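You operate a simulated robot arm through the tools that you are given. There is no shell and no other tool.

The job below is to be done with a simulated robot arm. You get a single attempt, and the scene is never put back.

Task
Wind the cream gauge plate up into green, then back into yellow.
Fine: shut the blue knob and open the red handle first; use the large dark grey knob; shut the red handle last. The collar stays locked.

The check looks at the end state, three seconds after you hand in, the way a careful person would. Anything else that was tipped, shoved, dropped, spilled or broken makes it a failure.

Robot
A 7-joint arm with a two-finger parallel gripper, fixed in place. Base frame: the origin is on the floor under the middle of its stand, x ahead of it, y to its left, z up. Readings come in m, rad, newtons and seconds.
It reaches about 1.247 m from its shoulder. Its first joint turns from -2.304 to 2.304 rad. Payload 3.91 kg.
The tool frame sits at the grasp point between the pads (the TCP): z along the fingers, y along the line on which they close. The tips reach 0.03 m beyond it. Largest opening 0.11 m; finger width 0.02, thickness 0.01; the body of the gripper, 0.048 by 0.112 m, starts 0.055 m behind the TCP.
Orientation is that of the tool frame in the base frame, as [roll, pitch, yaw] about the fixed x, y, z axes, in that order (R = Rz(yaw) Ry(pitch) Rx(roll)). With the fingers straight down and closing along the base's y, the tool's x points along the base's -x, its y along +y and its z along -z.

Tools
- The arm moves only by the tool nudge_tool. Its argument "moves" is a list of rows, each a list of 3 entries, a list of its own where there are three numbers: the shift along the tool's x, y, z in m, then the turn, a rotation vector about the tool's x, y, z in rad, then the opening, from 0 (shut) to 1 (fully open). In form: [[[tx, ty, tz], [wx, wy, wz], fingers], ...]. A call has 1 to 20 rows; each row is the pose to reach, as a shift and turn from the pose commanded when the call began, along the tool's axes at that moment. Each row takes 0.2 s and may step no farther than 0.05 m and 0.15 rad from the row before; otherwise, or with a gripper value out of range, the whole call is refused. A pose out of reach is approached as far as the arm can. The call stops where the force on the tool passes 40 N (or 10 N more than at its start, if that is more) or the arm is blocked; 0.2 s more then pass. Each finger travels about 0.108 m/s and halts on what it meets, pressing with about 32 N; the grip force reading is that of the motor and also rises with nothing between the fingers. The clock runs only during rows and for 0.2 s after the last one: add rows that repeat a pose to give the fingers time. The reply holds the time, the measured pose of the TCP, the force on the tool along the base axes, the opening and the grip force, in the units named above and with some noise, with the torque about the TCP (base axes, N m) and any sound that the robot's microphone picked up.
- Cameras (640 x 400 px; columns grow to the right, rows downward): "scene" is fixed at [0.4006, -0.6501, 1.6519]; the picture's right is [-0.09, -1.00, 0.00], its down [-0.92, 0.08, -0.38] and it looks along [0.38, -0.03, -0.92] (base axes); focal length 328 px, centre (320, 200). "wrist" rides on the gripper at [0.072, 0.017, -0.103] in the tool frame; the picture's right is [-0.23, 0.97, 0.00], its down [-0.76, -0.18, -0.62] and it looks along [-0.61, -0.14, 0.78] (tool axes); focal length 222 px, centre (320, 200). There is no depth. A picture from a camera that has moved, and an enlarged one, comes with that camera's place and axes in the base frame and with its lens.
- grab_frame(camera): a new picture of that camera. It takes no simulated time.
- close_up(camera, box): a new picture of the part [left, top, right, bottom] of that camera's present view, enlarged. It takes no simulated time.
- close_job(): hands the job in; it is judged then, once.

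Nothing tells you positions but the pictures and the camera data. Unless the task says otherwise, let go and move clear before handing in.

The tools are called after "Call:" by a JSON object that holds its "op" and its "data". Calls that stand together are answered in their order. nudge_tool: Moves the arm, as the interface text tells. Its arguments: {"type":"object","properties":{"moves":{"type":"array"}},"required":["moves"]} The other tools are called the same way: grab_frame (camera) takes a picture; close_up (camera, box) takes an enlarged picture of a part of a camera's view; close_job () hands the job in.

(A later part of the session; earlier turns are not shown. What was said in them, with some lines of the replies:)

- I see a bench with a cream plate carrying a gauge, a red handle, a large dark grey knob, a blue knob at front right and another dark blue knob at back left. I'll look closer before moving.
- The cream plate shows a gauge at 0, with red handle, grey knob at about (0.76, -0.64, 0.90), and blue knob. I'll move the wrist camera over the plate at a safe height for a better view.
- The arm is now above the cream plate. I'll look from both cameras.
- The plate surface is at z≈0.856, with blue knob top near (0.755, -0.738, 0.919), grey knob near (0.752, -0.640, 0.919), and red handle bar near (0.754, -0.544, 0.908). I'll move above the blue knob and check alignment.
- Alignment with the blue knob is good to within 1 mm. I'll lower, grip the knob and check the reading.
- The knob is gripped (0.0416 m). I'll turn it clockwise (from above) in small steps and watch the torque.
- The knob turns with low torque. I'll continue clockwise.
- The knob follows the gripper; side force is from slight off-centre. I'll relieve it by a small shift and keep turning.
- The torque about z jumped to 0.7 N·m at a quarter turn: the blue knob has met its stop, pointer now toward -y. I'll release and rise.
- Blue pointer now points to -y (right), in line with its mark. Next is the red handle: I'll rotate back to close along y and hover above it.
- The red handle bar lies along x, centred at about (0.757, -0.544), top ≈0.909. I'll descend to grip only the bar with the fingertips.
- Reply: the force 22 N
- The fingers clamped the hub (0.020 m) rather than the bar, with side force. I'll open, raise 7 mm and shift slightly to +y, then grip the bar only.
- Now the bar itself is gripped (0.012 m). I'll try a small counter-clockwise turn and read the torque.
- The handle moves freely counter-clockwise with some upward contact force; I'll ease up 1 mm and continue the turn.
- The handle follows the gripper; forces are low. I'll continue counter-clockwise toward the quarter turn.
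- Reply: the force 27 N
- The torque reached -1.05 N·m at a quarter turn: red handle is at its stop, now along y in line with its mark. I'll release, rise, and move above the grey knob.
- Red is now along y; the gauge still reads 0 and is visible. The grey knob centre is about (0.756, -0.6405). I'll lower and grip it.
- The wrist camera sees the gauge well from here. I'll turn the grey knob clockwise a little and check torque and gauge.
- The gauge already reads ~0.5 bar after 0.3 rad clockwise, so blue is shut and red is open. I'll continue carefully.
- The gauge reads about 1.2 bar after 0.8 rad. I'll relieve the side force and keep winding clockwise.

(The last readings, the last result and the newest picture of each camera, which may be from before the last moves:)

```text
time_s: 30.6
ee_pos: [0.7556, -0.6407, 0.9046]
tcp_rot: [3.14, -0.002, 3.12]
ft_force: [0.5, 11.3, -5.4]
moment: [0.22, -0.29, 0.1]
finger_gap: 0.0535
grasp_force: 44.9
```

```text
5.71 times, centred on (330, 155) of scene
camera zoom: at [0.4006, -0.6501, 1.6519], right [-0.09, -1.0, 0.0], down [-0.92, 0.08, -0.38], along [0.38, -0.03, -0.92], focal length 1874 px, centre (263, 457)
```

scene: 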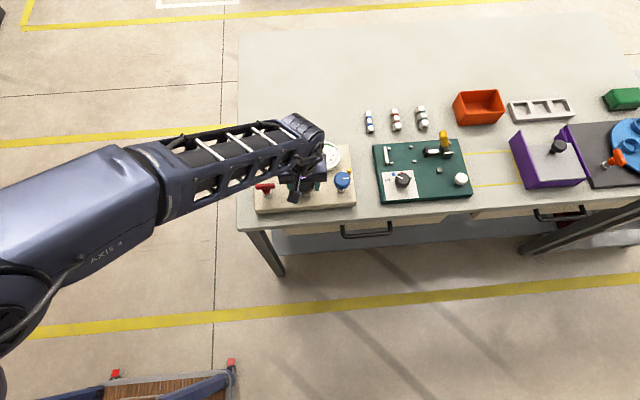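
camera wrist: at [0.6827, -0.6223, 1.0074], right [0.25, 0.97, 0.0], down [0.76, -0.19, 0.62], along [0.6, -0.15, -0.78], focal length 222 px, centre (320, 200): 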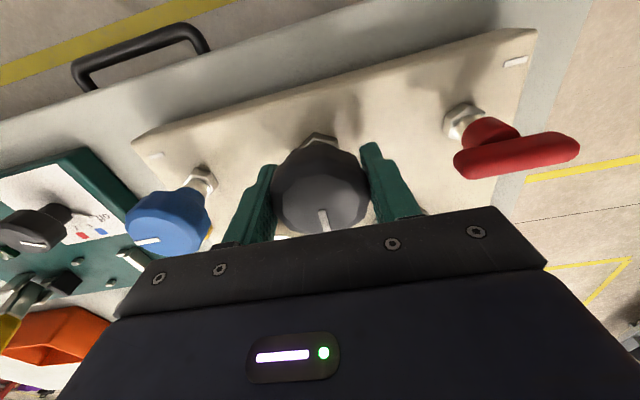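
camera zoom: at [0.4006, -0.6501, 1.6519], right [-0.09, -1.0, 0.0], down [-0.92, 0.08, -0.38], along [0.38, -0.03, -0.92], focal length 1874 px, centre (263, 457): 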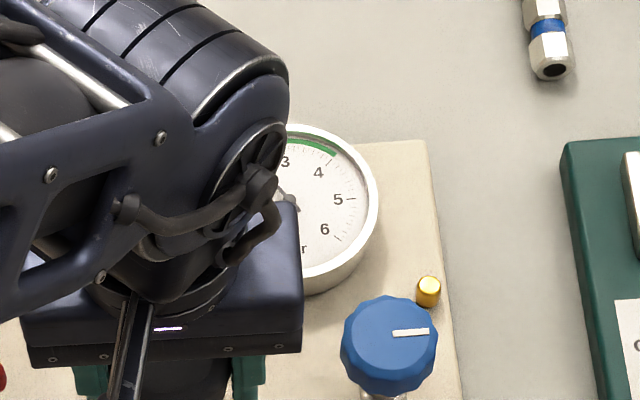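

Estimated ~2.4 bar at 1.6 rad. I'll add 0.35 rad and look at the needle against the green arc.

Call:
{"op": "nudge_tool", "data": {"moves": [[[0, 0.0008, 0], [0, 0, 0.1], 0.4], [[0, 0.0008, 0], [0, 0, 0.2], 0.4], [[0, 0.0008, 0], [0, 0, 0.3], 0.4], [[0, 0.0008, 0], [0, 0, 0.35], 0.4]]}}

Call:
{"op": "close_up", "data": {"camera": "scene", "box": [290, 120, 370, 190]}}

Call:
{"op": "grab_frame", "data": {"camera": "wrist"}}

```text
time_s: 31.6
ee_pos: [0.7546, -0.6399, 0.9044]
tcp_rot: [3.141, -0.001, 2.77]
ft_force: [5.0, 7.5, -2.8]
moment: [-0.35, -0.22, 0.03]
finger_gap: 0.0533
grasp_force: 44.4
```

```text
5.71 times, centred on (330, 155) of scene
camera zoom: at [0.4006, -0.6501, 1.6519], right [-0.09, -1.0, 0.0], down [-0.92, 0.08, -0.38], along [0.38, -0.03, -0.92], focal length 1874 px, centre (263, 457)
```

zoom: 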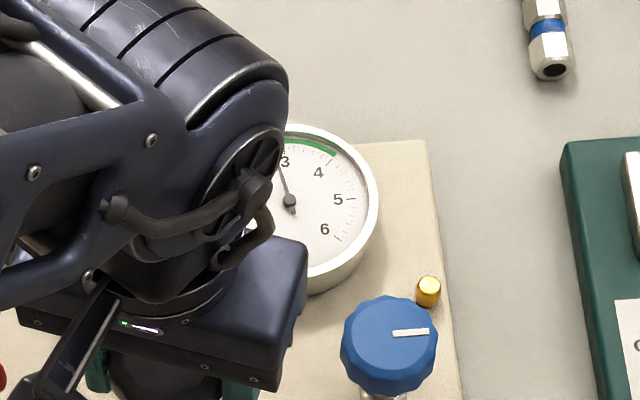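

```text
taken
camera wrist: at [0.6934, -0.5982, 1.0073], right [0.57, 0.82, 0.0], down [0.65, -0.44, 0.62], along [0.51, -0.35, -0.78], focal length 222 px, centre (320, 200)
```

wrist: 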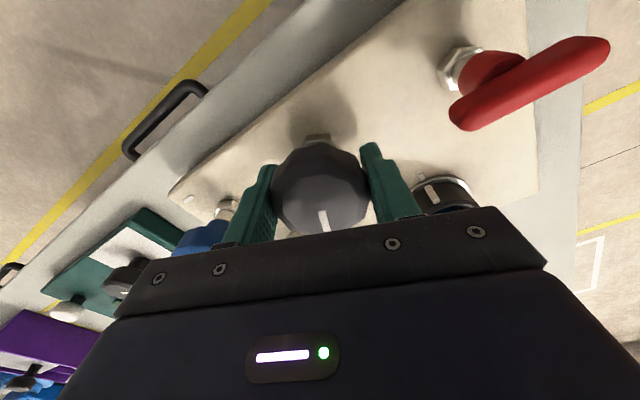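

The needle is at about 2.8 bar. Another 0.45 rad should put it mid-green (~3.5).

Call:
{"op": "nudge_tool", "data": {"moves": [[[0, 0.0007, 0], [0, 0, 0.1], 0.4], [[0, 0.0007, 0], [0, 0, 0.2], 0.4], [[0, 0.0007, 0], [0, 0, 0.3], 0.4], [[0, 0.0007, 0], [0, 0, 0.4], 0.4], [[0, 0.0007, 0], [0, 0, 0.45], 0.4]]}}

Call:
{"op": "close_up", "data": {"camera": "scene", "box": [290, 120, 370, 190]}}

Call:
{"op": "grab_frame", "data": {"camera": "wrist"}}

```text
time_s: 32.8
ee_pos: [0.7562, -0.6384, 0.9032]
tcp_rot: [-3.141, -0.002, 2.321]
ft_force: [-2.3, 16.0, 3.8]
moment: [-0.22, -0.16, 0.04]
finger_gap: 0.0536
grasp_force: 45.0
```

```text
5.71 times, centred on (330, 155) of scene
camera zoom: at [0.4006, -0.6501, 1.6519], right [-0.09, -1.0, 0.0], down [-0.92, 0.08, -0.38], along [0.38, -0.03, -0.92], focal length 1874 px, centre (263, 457)
```

zoom: 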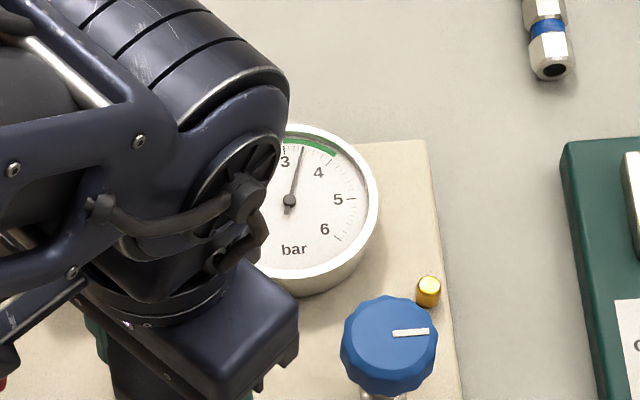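

```text
taken
camera wrist: at [0.7181, -0.5754, 1.0074], right [0.87, 0.5, 0.0], down [0.39, -0.68, 0.62], along [0.31, -0.54, -0.78], focal length 222 px, centre (320, 200)
```

wrist: 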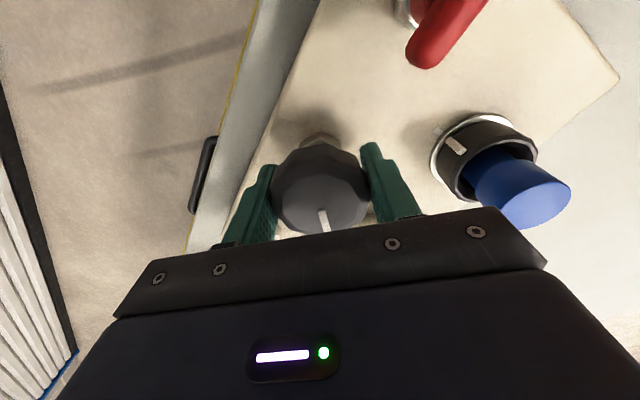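

The needle is in the green at about 3.45 bar. I'll hold there for a moment and confirm it's steady.

Call:
{"op": "nudge_tool", "data": {"moves": [[[0, 0.001, 0], [0, 0, 0.03], 0.4], [[0, 0.001, 0], [0, 0, 0.03], 0.4], [[0, 0.001, 0], [0, 0, 0.03], 0.4], [[0, 0.001, 0], [0, 0, 0.03], 0.4], [[0, 0.001, 0], [0, 0, 0.03], 0.4], [[0, 0.001, 0], [0, 0, 0.03], 0.4], [[0, 0.001, 0], [0, 0, 0.03], 0.4], [[0, 0.001, 0], [0, 0, 0.03], 0.4], [[0, 0.001, 0], [0, 0, 0.03], 0.4], [[0, 0.001, 0], [0, 0, 0.03], 0.4]]}}

Call:
{"op": "close_up", "data": {"camera": "scene", "box": [315, 130, 345, 165]}}

```text
time_s: 35.0
ee_pos: [0.7573, -0.6389, 0.9038]
tcp_rot: [3.141, 0.0, 2.292]
ft_force: [-20.0, 7.4, -3.4]
moment: [-0.07, 0.05, -0.02]
finger_gap: 0.0532
grasp_force: 44.9
```

```text
11.43 times, centred on (330, 148) of scene
camera zoom: at [0.4006, -0.6501, 1.6519], right [-0.09, -1.0, 0.0], down [-0.92, 0.08, -0.38], along [0.38, -0.03, -0.92], focal length 3749 px, centre (206, 800)
```

zoom: 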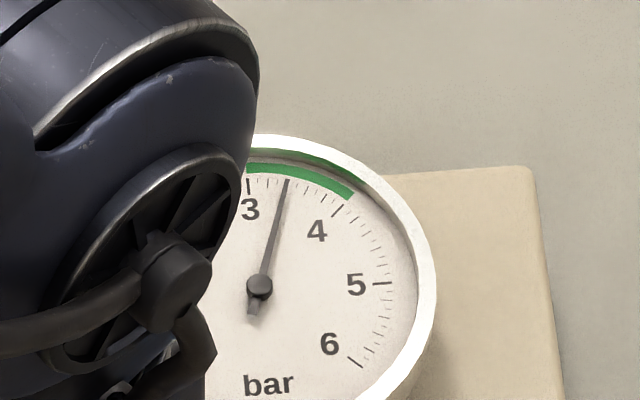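

Steady at ~3.43 bar in green. Now I'll wind back counter-clockwise toward ~1.7 bar (yellow spans about 1.2–2.15), in stages.

Call:
{"op": "nudge_tool", "data": {"moves": [[[0.001, -0.0007, 0], [0, 0, 0], 0.4], [[0.001, -0.0007, 0], [0, 0, -0.1], 0.4], [[0.001, -0.0007, 0], [0, 0, -0.2], 0.4], [[0.001, -0.0007, 0], [0, 0, -0.3], 0.4], [[0.001, -0.0007, 0], [0, 0, -0.4], 0.4]]}}

Call:
{"op": "close_up", "data": {"camera": "scene", "box": [290, 120, 370, 190]}}

```text
time_s: 36.2
ee_pos: [0.7574, -0.6389, 0.9033]
tcp_rot: [3.141, 0.002, 2.693]
ft_force: [-2.3, -15.7, -2.8]
moment: [0.09, -0.61, -0.07]
finger_gap: 0.0538
grasp_force: 45.2
```

```text
5.71 times, centred on (330, 155) of scene
camera zoom: at [0.4006, -0.6501, 1.6519], right [-0.09, -1.0, 0.0], down [-0.92, 0.08, -0.38], along [0.38, -0.03, -0.92], focal length 1874 px, centre (263, 457)
```

zoom: 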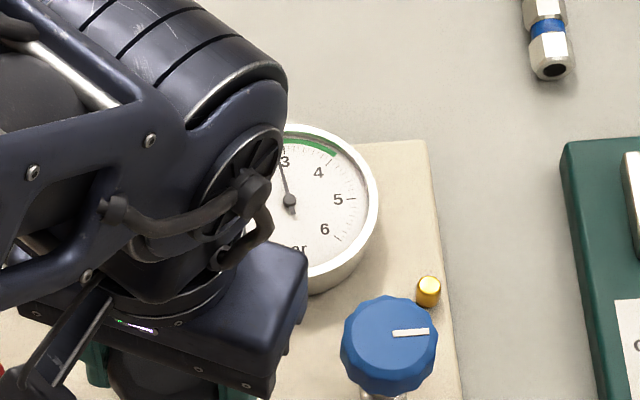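

Call:
{"op": "nudge_tool", "data": {"moves": [[[-0.0005, -0.0011, 0], [0, 0, 0], 0.4], [[-0.0005, -0.0011, 0], [0, 0, -0.1], 0.4], [[-0.0005, -0.0011, 0], [0, 0, -0.2], 0.4], [[-0.0005, -0.0011, 0], [0, 0, -0.3], 0.4], [[-0.0005, -0.0011, 0], [0, 0, -0.35], 0.4]]}}

```text
time_s: 37.4
ee_pos: [0.7568, -0.64, 0.9044]
tcp_rot: [-3.14, 0.003, 3.041]
ft_force: [5.3, -10.9, 6.5]
moment: [0.27, 0.67, -0.04]
finger_gap: 0.0538
grasp_force: 45.0
```

Call:
{"op": "nudge_tool", "data": {"moves": [[[0, -0.0008, 0], [0, 0, 0], 0.4], [[0, -0.0008, 0], [0, 0, -0.1], 0.4], [[0, -0.0008, 0], [0, 0, -0.2], 0.4], [[0, -0.0008, 0], [0, 0, -0.3], 0.4], [[0, -0.0008, 0], [0, 0, -0.35], 0.4]]}}

Call:
{"op": "grab_frame", "data": {"camera": "wrist"}}

Call:
{"op": "close_up", "data": {"camera": "scene", "box": [290, 120, 370, 190]}}

```text
time_s: 38.6
ee_pos: [0.7556, -0.6406, 0.9036]
tcp_rot: [3.141, -0.002, -2.892]
ft_force: [4.9, -6.3, 12.8]
moment: [0.27, -0.95, -0.03]
finger_gap: 0.0535
grasp_force: 44.9
```

```text
taken
camera wrist: at [0.6804, -0.6424, 1.0073], right [-0.02, 1.0, 0.0], down [0.78, 0.02, 0.62], along [0.62, 0.01, -0.78], focal length 222 px, centre (320, 200)
```

wrist: 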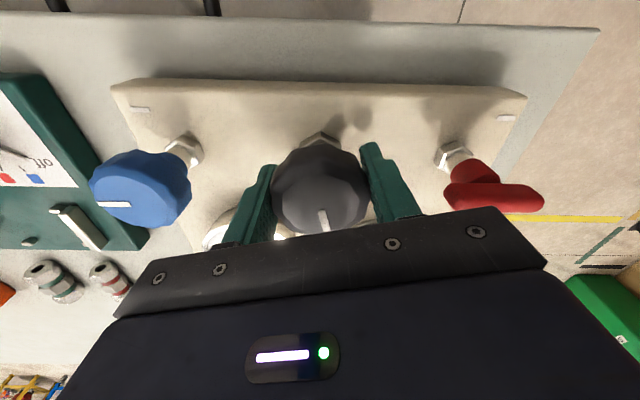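

```text
5.71 times, centred on (330, 155) of scene
camera zoom: at [0.4006, -0.6501, 1.6519], right [-0.09, -1.0, 0.0], down [-0.92, 0.08, -0.38], along [0.38, -0.03, -0.92], focal length 1874 px, centre (263, 457)
```

zoom: 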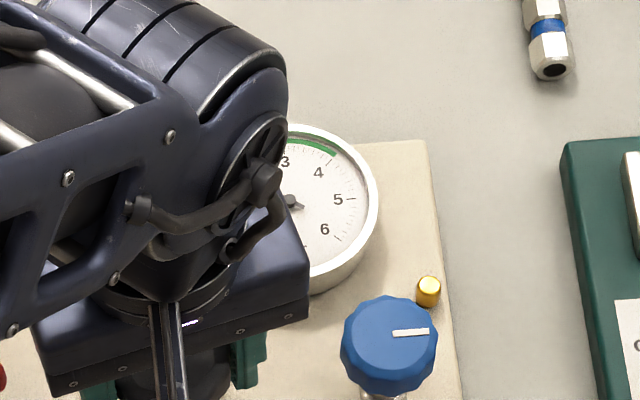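

Estimated ~1.9 bar. I'll go 0.14 rad more, then release, lift and read the gauge.

Call:
{"op": "nudge_tool", "data": {"moves": [[[0, 0, -0.0005], [0, 0, -0.07], 0.4], [[0, 0, -0.0005], [0, 0, -0.14], 0.4], [[0, 0, -0.0005], [0, 0, -0.14], 0.4], [[0, 0, -0.0005], [0, 0, -0.14], 0.6], [[0, 0, -0.0005], [0, 0, -0.14], 0.7], [[0, 0, -0.001], [0, 0, -0.14], 0.7], [[0, 0, -0.03], [0, 0, -0.14], 0.7], [[0, 0, -0.07], [0, 0, -0.14], 0.7], [[0, 0, -0.11], [0, 0, -0.14], 0.7], [[0, 0, -0.15], [0, 0, -0.14], 0.7]]}}

Call:
{"op": "grab_frame", "data": {"camera": "wrist"}}

Call:
{"op": "close_up", "data": {"camera": "scene", "box": [290, 120, 370, 190]}}

```text
time_s: 40.8
ee_pos: [0.7552, -0.6392, 1.0534]
tcp_rot: [3.14, 0.0, -2.753]
ft_force: [-0.5, -0.3, -0.4]
moment: [0.03, 0.01, -0.02]
finger_gap: 0.0773
grasp_force: 0.0
```

```text
taken
camera wrist: at [0.68, -0.6525, 1.1556], right [-0.16, 0.99, 0.0], down [0.77, 0.12, 0.62], along [0.61, 0.1, -0.78], focal length 222 px, centre (320, 200)
```

wrist: 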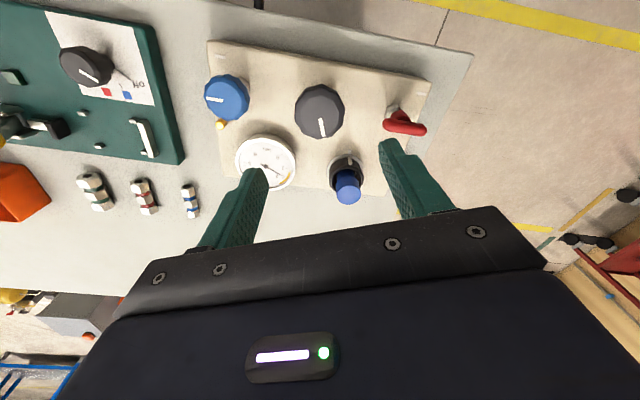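

```text
5.71 times, centred on (330, 155) of scene
camera zoom: at [0.4006, -0.6501, 1.6519], right [-0.09, -1.0, 0.0], down [-0.92, 0.08, -0.38], along [0.38, -0.03, -0.92], focal length 1874 px, centre (263, 457)
```

zoom: 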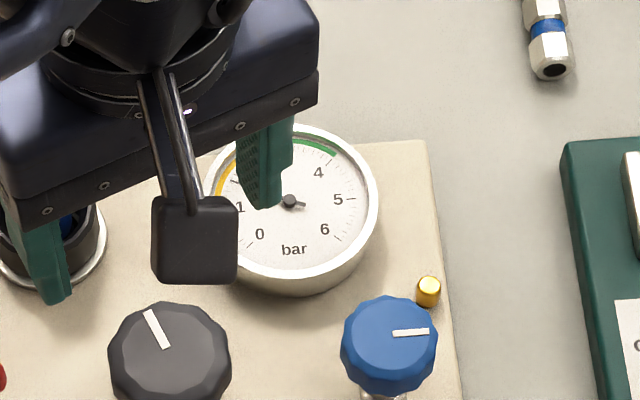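

Call:
{"op": "close_up", "data": {"camera": "wrist", "box": [225, 120, 305, 200]}}

```text
5.00 times, centred on (265, 160) of wrist
camera zoom: at [0.68, -0.6525, 1.1556], right [-0.16, 0.99, 0.0], down [0.77, 0.12, 0.62], along [0.61, 0.1, -0.78], focal length 1111 px, centre (595, 400)
```

zoom: 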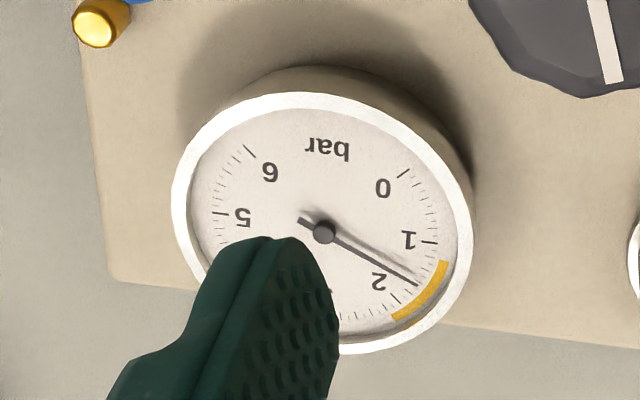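

The needle sits at about 1.65 bar, mid-yellow. Next I'll move over the red handle with the fingers closing along x, to shut it.

Call:
{"op": "nudge_tool", "data": {"moves": [[[-0.004, 0.01, 0], [0, 0, -0.14], 0.6], [[-0.009, 0.02, 0], [0, 0, -0.28], 0.5], [[-0.013, 0.03, 0], [0, 0, -0.42], 0.4], [[-0.017, 0.04, 0], [0, 0, -0.56], 0.4], [[-0.022, 0.05, 0], [0, 0, -0.7], 0.4], [[-0.026, 0.06, 0], [0, 0, -0.84], 0.4], [[-0.03, 0.07, 0], [0, 0, -0.98], 0.4], [[-0.034, 0.08, 0.01], [0, 0, -1.1], 0.4], [[-0.038, 0.0895, 0.03], [0, 0, -1.19], 0.4], [[-0.038, 0.0895, 0.03], [0, 0, -1.19], 0.4]]}}

Call:
{"op": "close_up", "data": {"camera": "wrist", "box": [220, 60, 420, 210]}}

Call:
{"op": "close_up", "data": {"camera": "scene", "box": [240, 110, 400, 220]}}

```text
time_s: 43.0
ee_pos: [0.7561, -0.5429, 1.0235]
tcp_rot: [3.141, 0.001, -1.561]
ft_force: [0.2, -0.8, -1.0]
moment: [-0.03, 0.03, -0.01]
finger_gap: 0.044
grasp_force: 0.1
```

```text
2.67 times, centred on (320, 135) of wrist
camera zoom: at [0.7382, -0.6156, 1.1266], right [-0.98, 0.22, 0.0], down [0.17, 0.76, 0.62], along [0.14, 0.61, -0.78], focal length 592 px, centre (320, 373)
```

zoom: 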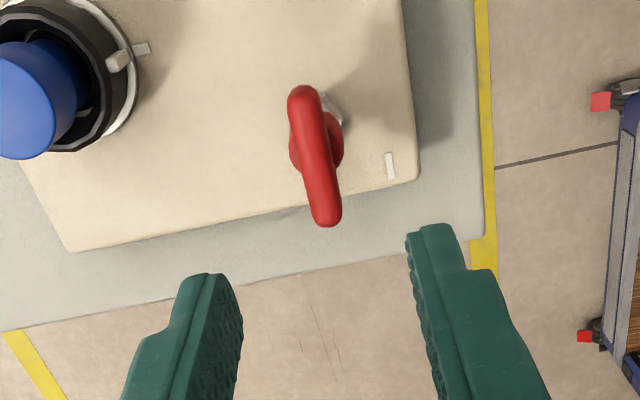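

```text
3.64 times, centred on (320, 165) of scene
camera zoom: at [0.4006, -0.6501, 1.6519], right [-0.09, -1.0, 0.0], down [-0.92, 0.08, -0.38], along [0.38, -0.03, -0.92], focal length 1193 px, centre (320, 327)
```

zoom: 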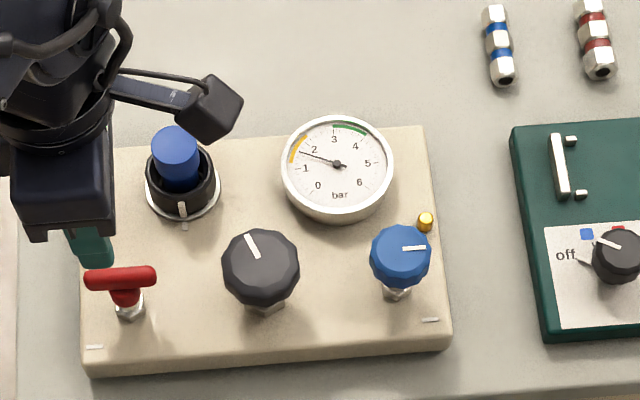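

The gauge is in yellow (~1.55–1.6). The bar is centred below the gripper; I'll descend and grip it at the same height as before.

Call:
{"op": "nudge_tool", "data": {"moves": [[[0, 0, 0.03], [0, 0, 0], 0.4], [[0, 0, 0.06], [0, 0, 0], 0.4], [[0, 0, 0.08], [0, 0, 0], 0.4], [[0, 0, 0.089], [0, 0, 0], 0.4], [[0, 0, 0.089], [0, 0, 0], 0.2], [[0, 0, 0.089], [0, 0, 0], 0.03], [[0, 0, 0.089], [0, 0, 0], 0.03], [[0, 0, 0.089], [0, 0, 0], 0.03]]}}

Call:
{"op": "close_up", "data": {"camera": "scene", "box": [300, 130, 350, 180]}}

Call:
{"op": "close_up", "data": {"camera": "wrist", "box": [220, 60, 420, 210]}}

```text
time_s: 44.8
ee_pos: [0.7572, -0.5429, 0.9343]
tcp_rot: [-3.14, 0.001, -1.562]
ft_force: [-6.4, 0.3, -2.5]
moment: [-0.29, 0.14, -0.93]
finger_gap: 0.0118
grasp_force: 44.8
```

```text
8.00 times, centred on (325, 155) of scene
camera zoom: at [0.4006, -0.6501, 1.6519], right [-0.09, -1.0, 0.0], down [-0.92, 0.08, -0.38], along [0.38, -0.03, -0.92], focal length 2624 px, centre (280, 560)
```

zoom: 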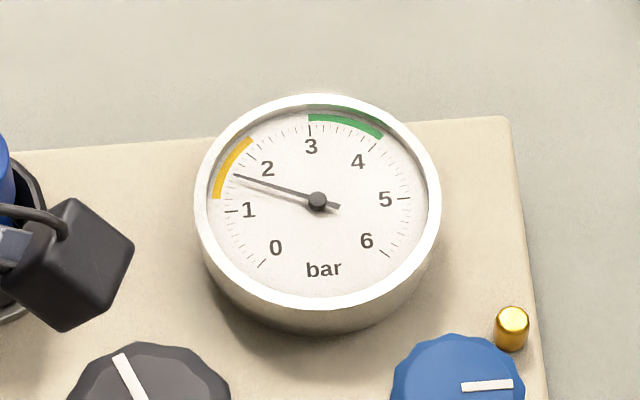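

```text
2.67 times, centred on (320, 135) of wrist
camera zoom: at [0.7395, -0.6161, 1.0375], right [-0.98, 0.22, 0.0], down [0.17, 0.76, 0.62], along [0.14, 0.61, -0.78], focal length 592 px, centre (320, 373)
```

zoom: 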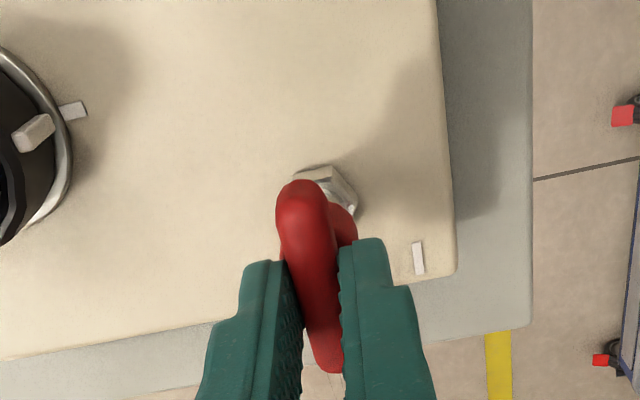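

The bar is gripped and the gauge shows ~1.55 bar in yellow. I'll turn the red handle clockwise to shut it.

Call:
{"op": "nudge_tool", "data": {"moves": [[[0, 0, 0], [0, 0, 0.1], 0.03], [[0, 0, 0], [0, 0, 0.2], 0.03], [[0, 0, 0], [0, 0, 0.3], 0.03], [[0, 0, 0], [0, 0, 0.4], 0.03], [[0, 0, 0], [0, 0, 0.5], 0.03]]}}

Call:
{"op": "close_up", "data": {"camera": "scene", "box": [300, 130, 350, 180]}}

```text
time_s: 46.0
ee_pos: [0.7575, -0.5429, 0.9343]
tcp_rot: [-3.141, 0.0, -2.065]
ft_force: [-1.9, 5.4, -9.3]
moment: [0.55, -0.29, 0.06]
finger_gap: 0.0118
grasp_force: 45.2
```

```text
8.00 times, centred on (325, 155) of scene
camera zoom: at [0.4006, -0.6501, 1.6519], right [-0.09, -1.0, 0.0], down [-0.92, 0.08, -0.38], along [0.38, -0.03, -0.92], focal length 2624 px, centre (280, 560)
```

zoom: 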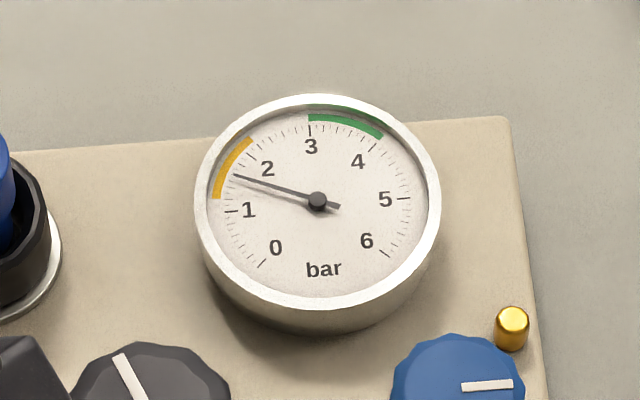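

Gauge is unchanged and the handle is moving. I'll continue the clockwise turn.

Call:
{"op": "nudge_tool", "data": {"moves": [[[0, 0, 0], [0, 0, 0.1], 0.03], [[0, 0, 0], [0, 0, 0.2], 0.03], [[0, 0, 0], [0, 0, 0.3], 0.03], [[0, 0, 0], [0, 0, 0.4], 0.03], [[0, 0, 0], [0, 0, 0.5], 0.03]]}}

```text
time_s: 47.2
ee_pos: [0.7559, -0.5434, 0.9344]
tcp_rot: [3.14, -0.001, -2.563]
ft_force: [-6.2, 3.9, -12.1]
moment: [-0.22, 0.63, 0.07]
finger_gap: 0.0118
grasp_force: 44.9
```

Call:
{"op": "nudge_tool", "data": {"moves": [[[0, 0, 0.0005], [0, 0, 0.1], 0.03], [[0, 0, 0.0005], [0, 0, 0.2], 0.03], [[0, 0, 0.0005], [0, 0, 0.3], 0.03], [[0, 0, 0.0005], [0, 0, 0.4], 0.03], [[0, 0, 0.0005], [0, 0, 0.47], 0.03]]}}

```text
time_s: 48.4
ee_pos: [0.7566, -0.5417, 0.9345]
tcp_rot: [-3.14, 0.0, -3.034]
ft_force: [9.8, -1.4, -11.5]
moment: [-0.16, 0.77, 0.06]
finger_gap: 0.0119
grasp_force: 45.4
```

Call:
{"op": "nudge_tool", "data": {"moves": [[[0, 0, 0.0005], [0, 0, 0.05], 0.03], [[0, 0, 0.0005], [0, 0, 0.1], 0.03], [[0, 0, 0.0005], [0, 0, 0.125], 0.03]]}}

Call:
{"op": "close_up", "data": {"camera": "scene", "box": [300, 130, 350, 180]}}

```text
time_s: 49.2
ee_pos: [0.7566, -0.5442, 0.9346]
tcp_rot: [-3.141, 0.001, 3.126]
ft_force: [6.6, 3.6, -0.4]
moment: [0.05, 0.02, 1.02]
finger_gap: 0.012
grasp_force: 44.9
```

```text
8.00 times, centred on (325, 155) of scene
camera zoom: at [0.4006, -0.6501, 1.6519], right [-0.09, -1.0, 0.0], down [-0.92, 0.08, -0.38], along [0.38, -0.03, -0.92], focal length 2624 px, centre (280, 560)
```

zoom: 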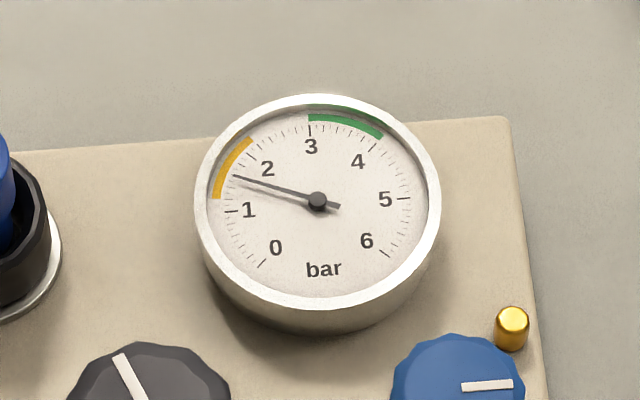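

The red handle hit its stop (1.02 N·m), back along x. I'll release, lift clear, and inspect.

Call:
{"op": "nudge_tool", "data": {"moves": [[[0, 0, 0], [0, 0, 0], 0.2], [[0, 0, 0], [0, 0, 0], 0.4], [[0, 0, 0], [0, 0, 0], 0.45], [[0, 0, -0.03], [0, 0, 0], 0.45], [[0, 0, -0.07], [0, 0, 0], 0.45], [[0, 0, -0.11], [0, 0, 0], 0.45], [[0, 0, -0.15], [0, 0, 0], 0.45]]}}

Call:
{"op": "grab_frame", "data": {"camera": "scene"}}

Call:
{"op": "close_up", "data": {"camera": "scene", "box": [300, 130, 350, 180]}}

Call:
{"op": "close_up", "data": {"camera": "scene", "box": [240, 110, 400, 220]}}

Call:
{"op": "close_up", "data": {"camera": "wrist", "box": [220, 40, 420, 210]}}

```text
time_s: 50.8
ee_pos: [0.7582, -0.5434, 1.0817]
tcp_rot: [-3.14, 0.001, 3.126]
ft_force: [0.1, -1.2, -0.3]
moment: [0.01, 0.04, -0.04]
finger_gap: 0.0495
grasp_force: 0.0
```

```text
taken
```

scene: 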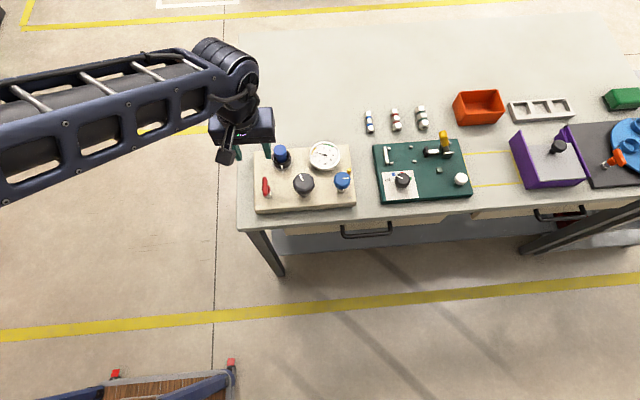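

```text
8.00 times, centred on (325, 155) of scene
camera zoom: at [0.4006, -0.6501, 1.6519], right [-0.09, -1.0, 0.0], down [-0.92, 0.08, -0.38], along [0.38, -0.03, -0.92], focal length 2624 px, centre (280, 560)
```

zoom: 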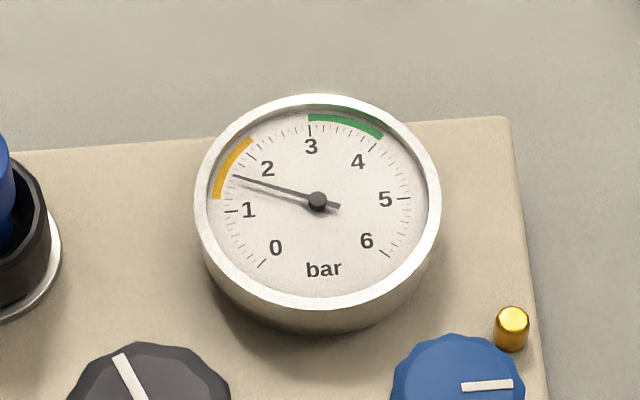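

```text
3.64 times, centred on (320, 165) of scene
camera zoom: at [0.4006, -0.6501, 1.6519], right [-0.09, -1.0, 0.0], down [-0.92, 0.08, -0.38], along [0.38, -0.03, -0.92], focal length 1193 px, centre (320, 327)
```

zoom: 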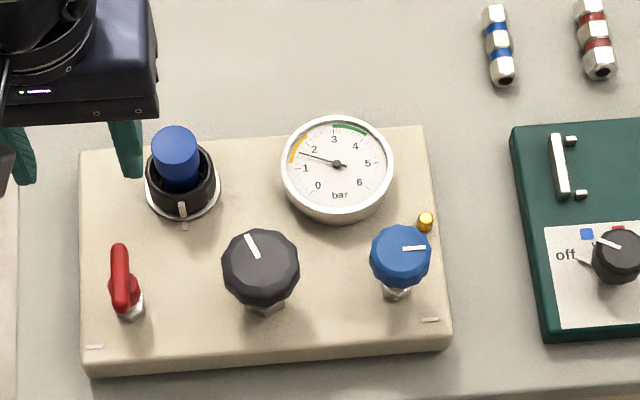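

```text
2.35 times, centred on (320, 125) of wrist
camera zoom: at [0.6846, -0.5253, 1.1856], right [0.24, 0.97, 0.0], down [0.76, -0.19, 0.62], along [0.6, -0.15, -0.78], focal length 523 px, centre (320, 376)
```

zoom: 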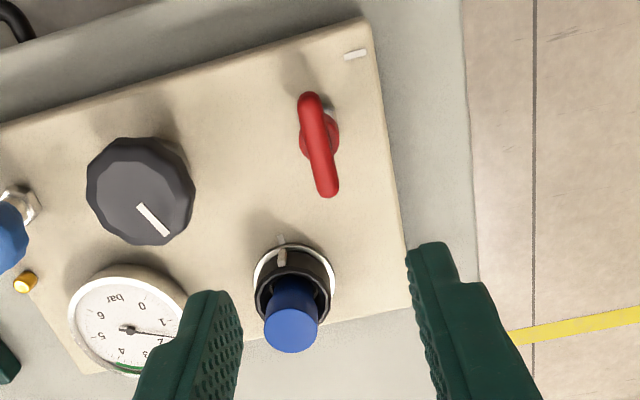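

The red handle is back along x, and the needle is steady at ~1.55 bar in yellow. I'll look closely at the marks by the valves to double-check their meaning.

Call:
{"op": "close_up", "data": {"camera": "wrist", "box": [310, 40, 350, 70]}}

Call:
{"op": "close_up", "data": {"camera": "scene", "box": [255, 195, 285, 215]}}

Call:
{"op": "close_up", "data": {"camera": "scene", "box": [330, 165, 365, 205]}}

Call:
{"op": "close_up", "data": {"camera": "scene", "box": [268, 140, 300, 175]}}

```text
13.33 times, centred on (330, 55) of wrist
camera zoom: at [0.6846, -0.5253, 1.1856], right [0.24, 0.97, 0.0], down [0.76, -0.19, 0.62], along [0.6, -0.15, -0.78], focal length 2962 px, centre (187, 2133)
```

zoom: 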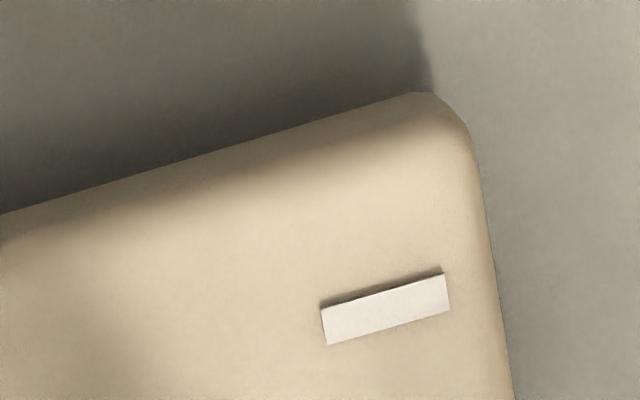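

```text
16.00 times, centred on (270, 205) of scene
camera zoom: at [0.4006, -0.6501, 1.6519], right [-0.09, -1.0, 0.0], down [-0.92, 0.08, -0.38], along [0.38, -0.03, -0.92], focal length 5248 px, centre (1120, 120)
```

zoom: 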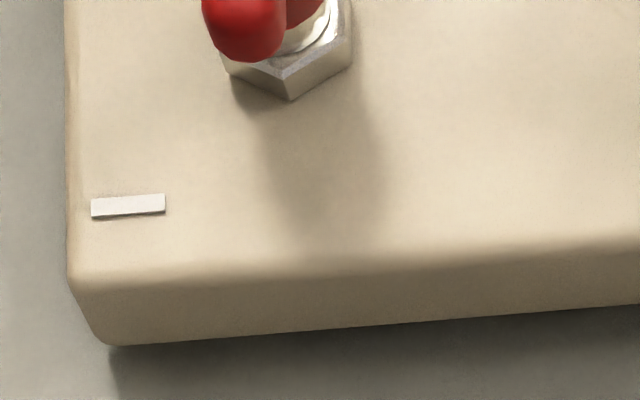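

```text
10.00 times, centred on (348, 185) of scene
camera zoom: at [0.4006, -0.6501, 1.6519], right [-0.09, -1.0, 0.0], down [-0.92, 0.08, -0.38], along [0.38, -0.03, -0.92], focal length 3280 px, centre (45, 350)
```

zoom: 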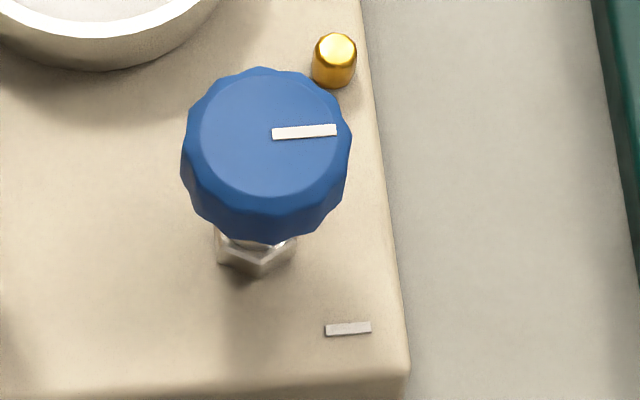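

```text
11.43 times, centred on (284, 158) of scene
camera zoom: at [0.4006, -0.6501, 1.6519], right [-0.09, -1.0, 0.0], down [-0.92, 0.08, -0.38], along [0.38, -0.03, -0.92], focal length 3749 px, centre (731, 686)
```

zoom: 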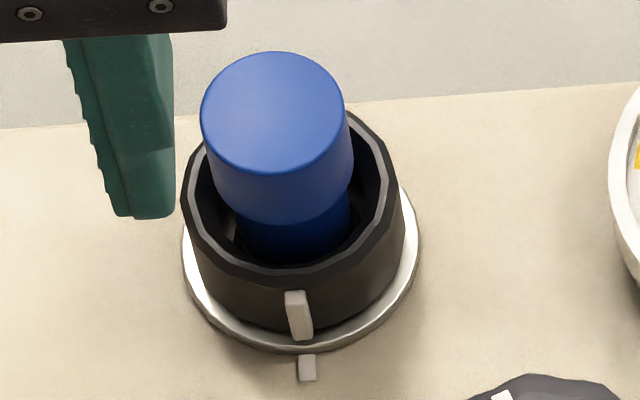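

No lettering on the marks, but function settles it: pressure built with blue shut and red open, and red is now at the opposite stop. I'll move the arm clear and re-check the gauge for drift.

Call:
{"op": "nudge_tool", "data": {"moves": [[[0, 0, -0.04], [0, 0, 0], 0.45], [[0.02, 0, -0.08], [0, 0, 0], 0.45], [[0.05, 0, -0.11], [0, 0, 0], 0.45], [[0.09, 0, -0.12], [0, 0, 0], 0.45], [[0.13, 0, -0.12], [0, 0, 0], 0.45], [[0.16, 0, -0.12], [0, 0, 0], 0.45], [[0.16, 0, -0.12], [0, 0, 0], 0.45], [[0.16, 0, -0.12], [0, 0, 0], 0.45], [[0.16, 0, -0.12], [0, 0, 0], 0.45], [[0.16, 0, -0.12], [0, 0, 0], 0.45], [[0.16, 0, -0.12], [0, 0, 0], 0.45], [[0.16, 0, -0.12], [0, 0, 0], 0.45], [[0.16, 0, -0.12], [0, 0, 0], 0.45], [[0.16, 0, -0.12], [0, 0, 0], 0.45], [[0.16, 0, -0.12], [0, 0, 0], 0.45], [[0.16, 0, -0.12], [0, 0, 0], 0.45], [[0.16, 0, -0.12], [0, 0, 0], 0.45], [[0.16, 0, -0.12], [0, 0, 0], 0.45], [[0.16, 0, -0.12], [0, 0, 0], 0.45], [[0.16, 0, -0.12], [0, 0, 0], 0.45]]}}

Call:
{"op": "close_up", "data": {"camera": "scene", "box": [300, 130, 350, 180]}}

Call:
{"op": "grab_frame", "data": {"camera": "scene"}}

```text
time_s: 55.0
ee_pos: [0.5987, -0.5402, 1.2025]
tcp_rot: [-3.141, 0.0, 3.127]
ft_force: [-0.2, 0.5, -0.8]
moment: [0.02, 0.02, -0.02]
finger_gap: 0.0496
grasp_force: 0.0
```

```text
8.00 times, centred on (325, 155) of scene
camera zoom: at [0.4006, -0.6501, 1.6519], right [-0.09, -1.0, 0.0], down [-0.92, 0.08, -0.38], along [0.38, -0.03, -0.92], focal length 2624 px, centre (280, 560)
```

zoom: 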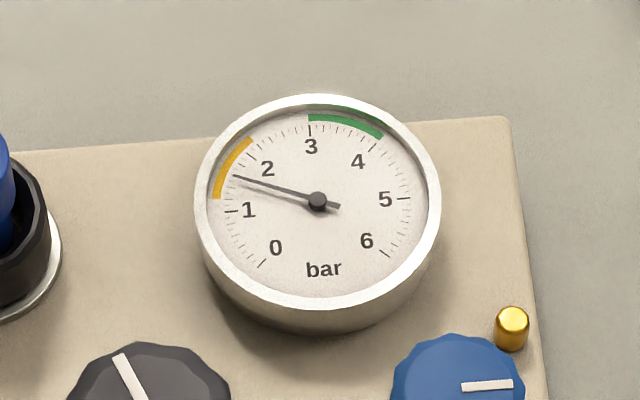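

```text
taken
```

scene: 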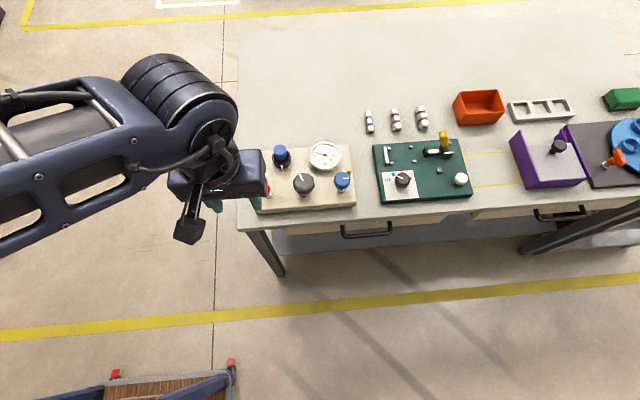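

The needle is steady at ~1.55 bar in yellow with no drift. Blue is shut, red is shut, the collar is untouched, and the arm is clear with nothing else disturbed, so I'm handing in.

Call:
{"op": "close_job", "data": {}}

```text
The job is handed in.
```

The gauge was wound up into green, to about 3.4 bar. It was then wound back into yellow and held steady at about 1.55 bar for several seconds before I handed in.

- **Blue knob:** I turned it a quarter turn clockwise to its stop before winding. I take this as shut, since pressure built up and held afterwards.
- **Red handle:** I turned it a quarter turn counter-clockwise to its stop before winding. I turned it back to its starting position as the last step.
- **Grey knob:** All winding was done with the large dark grey knob, clockwise up and counter-clockwise back.
- **Collar:** I did not touch it, and its marks still line up.

The marks by the valves carry no lettering, so I judged open and shut by how the gauge responded. I did not test separately that the red handle cuts off the gauge in its final position. That rests on the gauge responding at the opposite stop and on clockwise being the usual closing direction.

The arm let go and moved clear, and nothing else on the bench appears to have moved.
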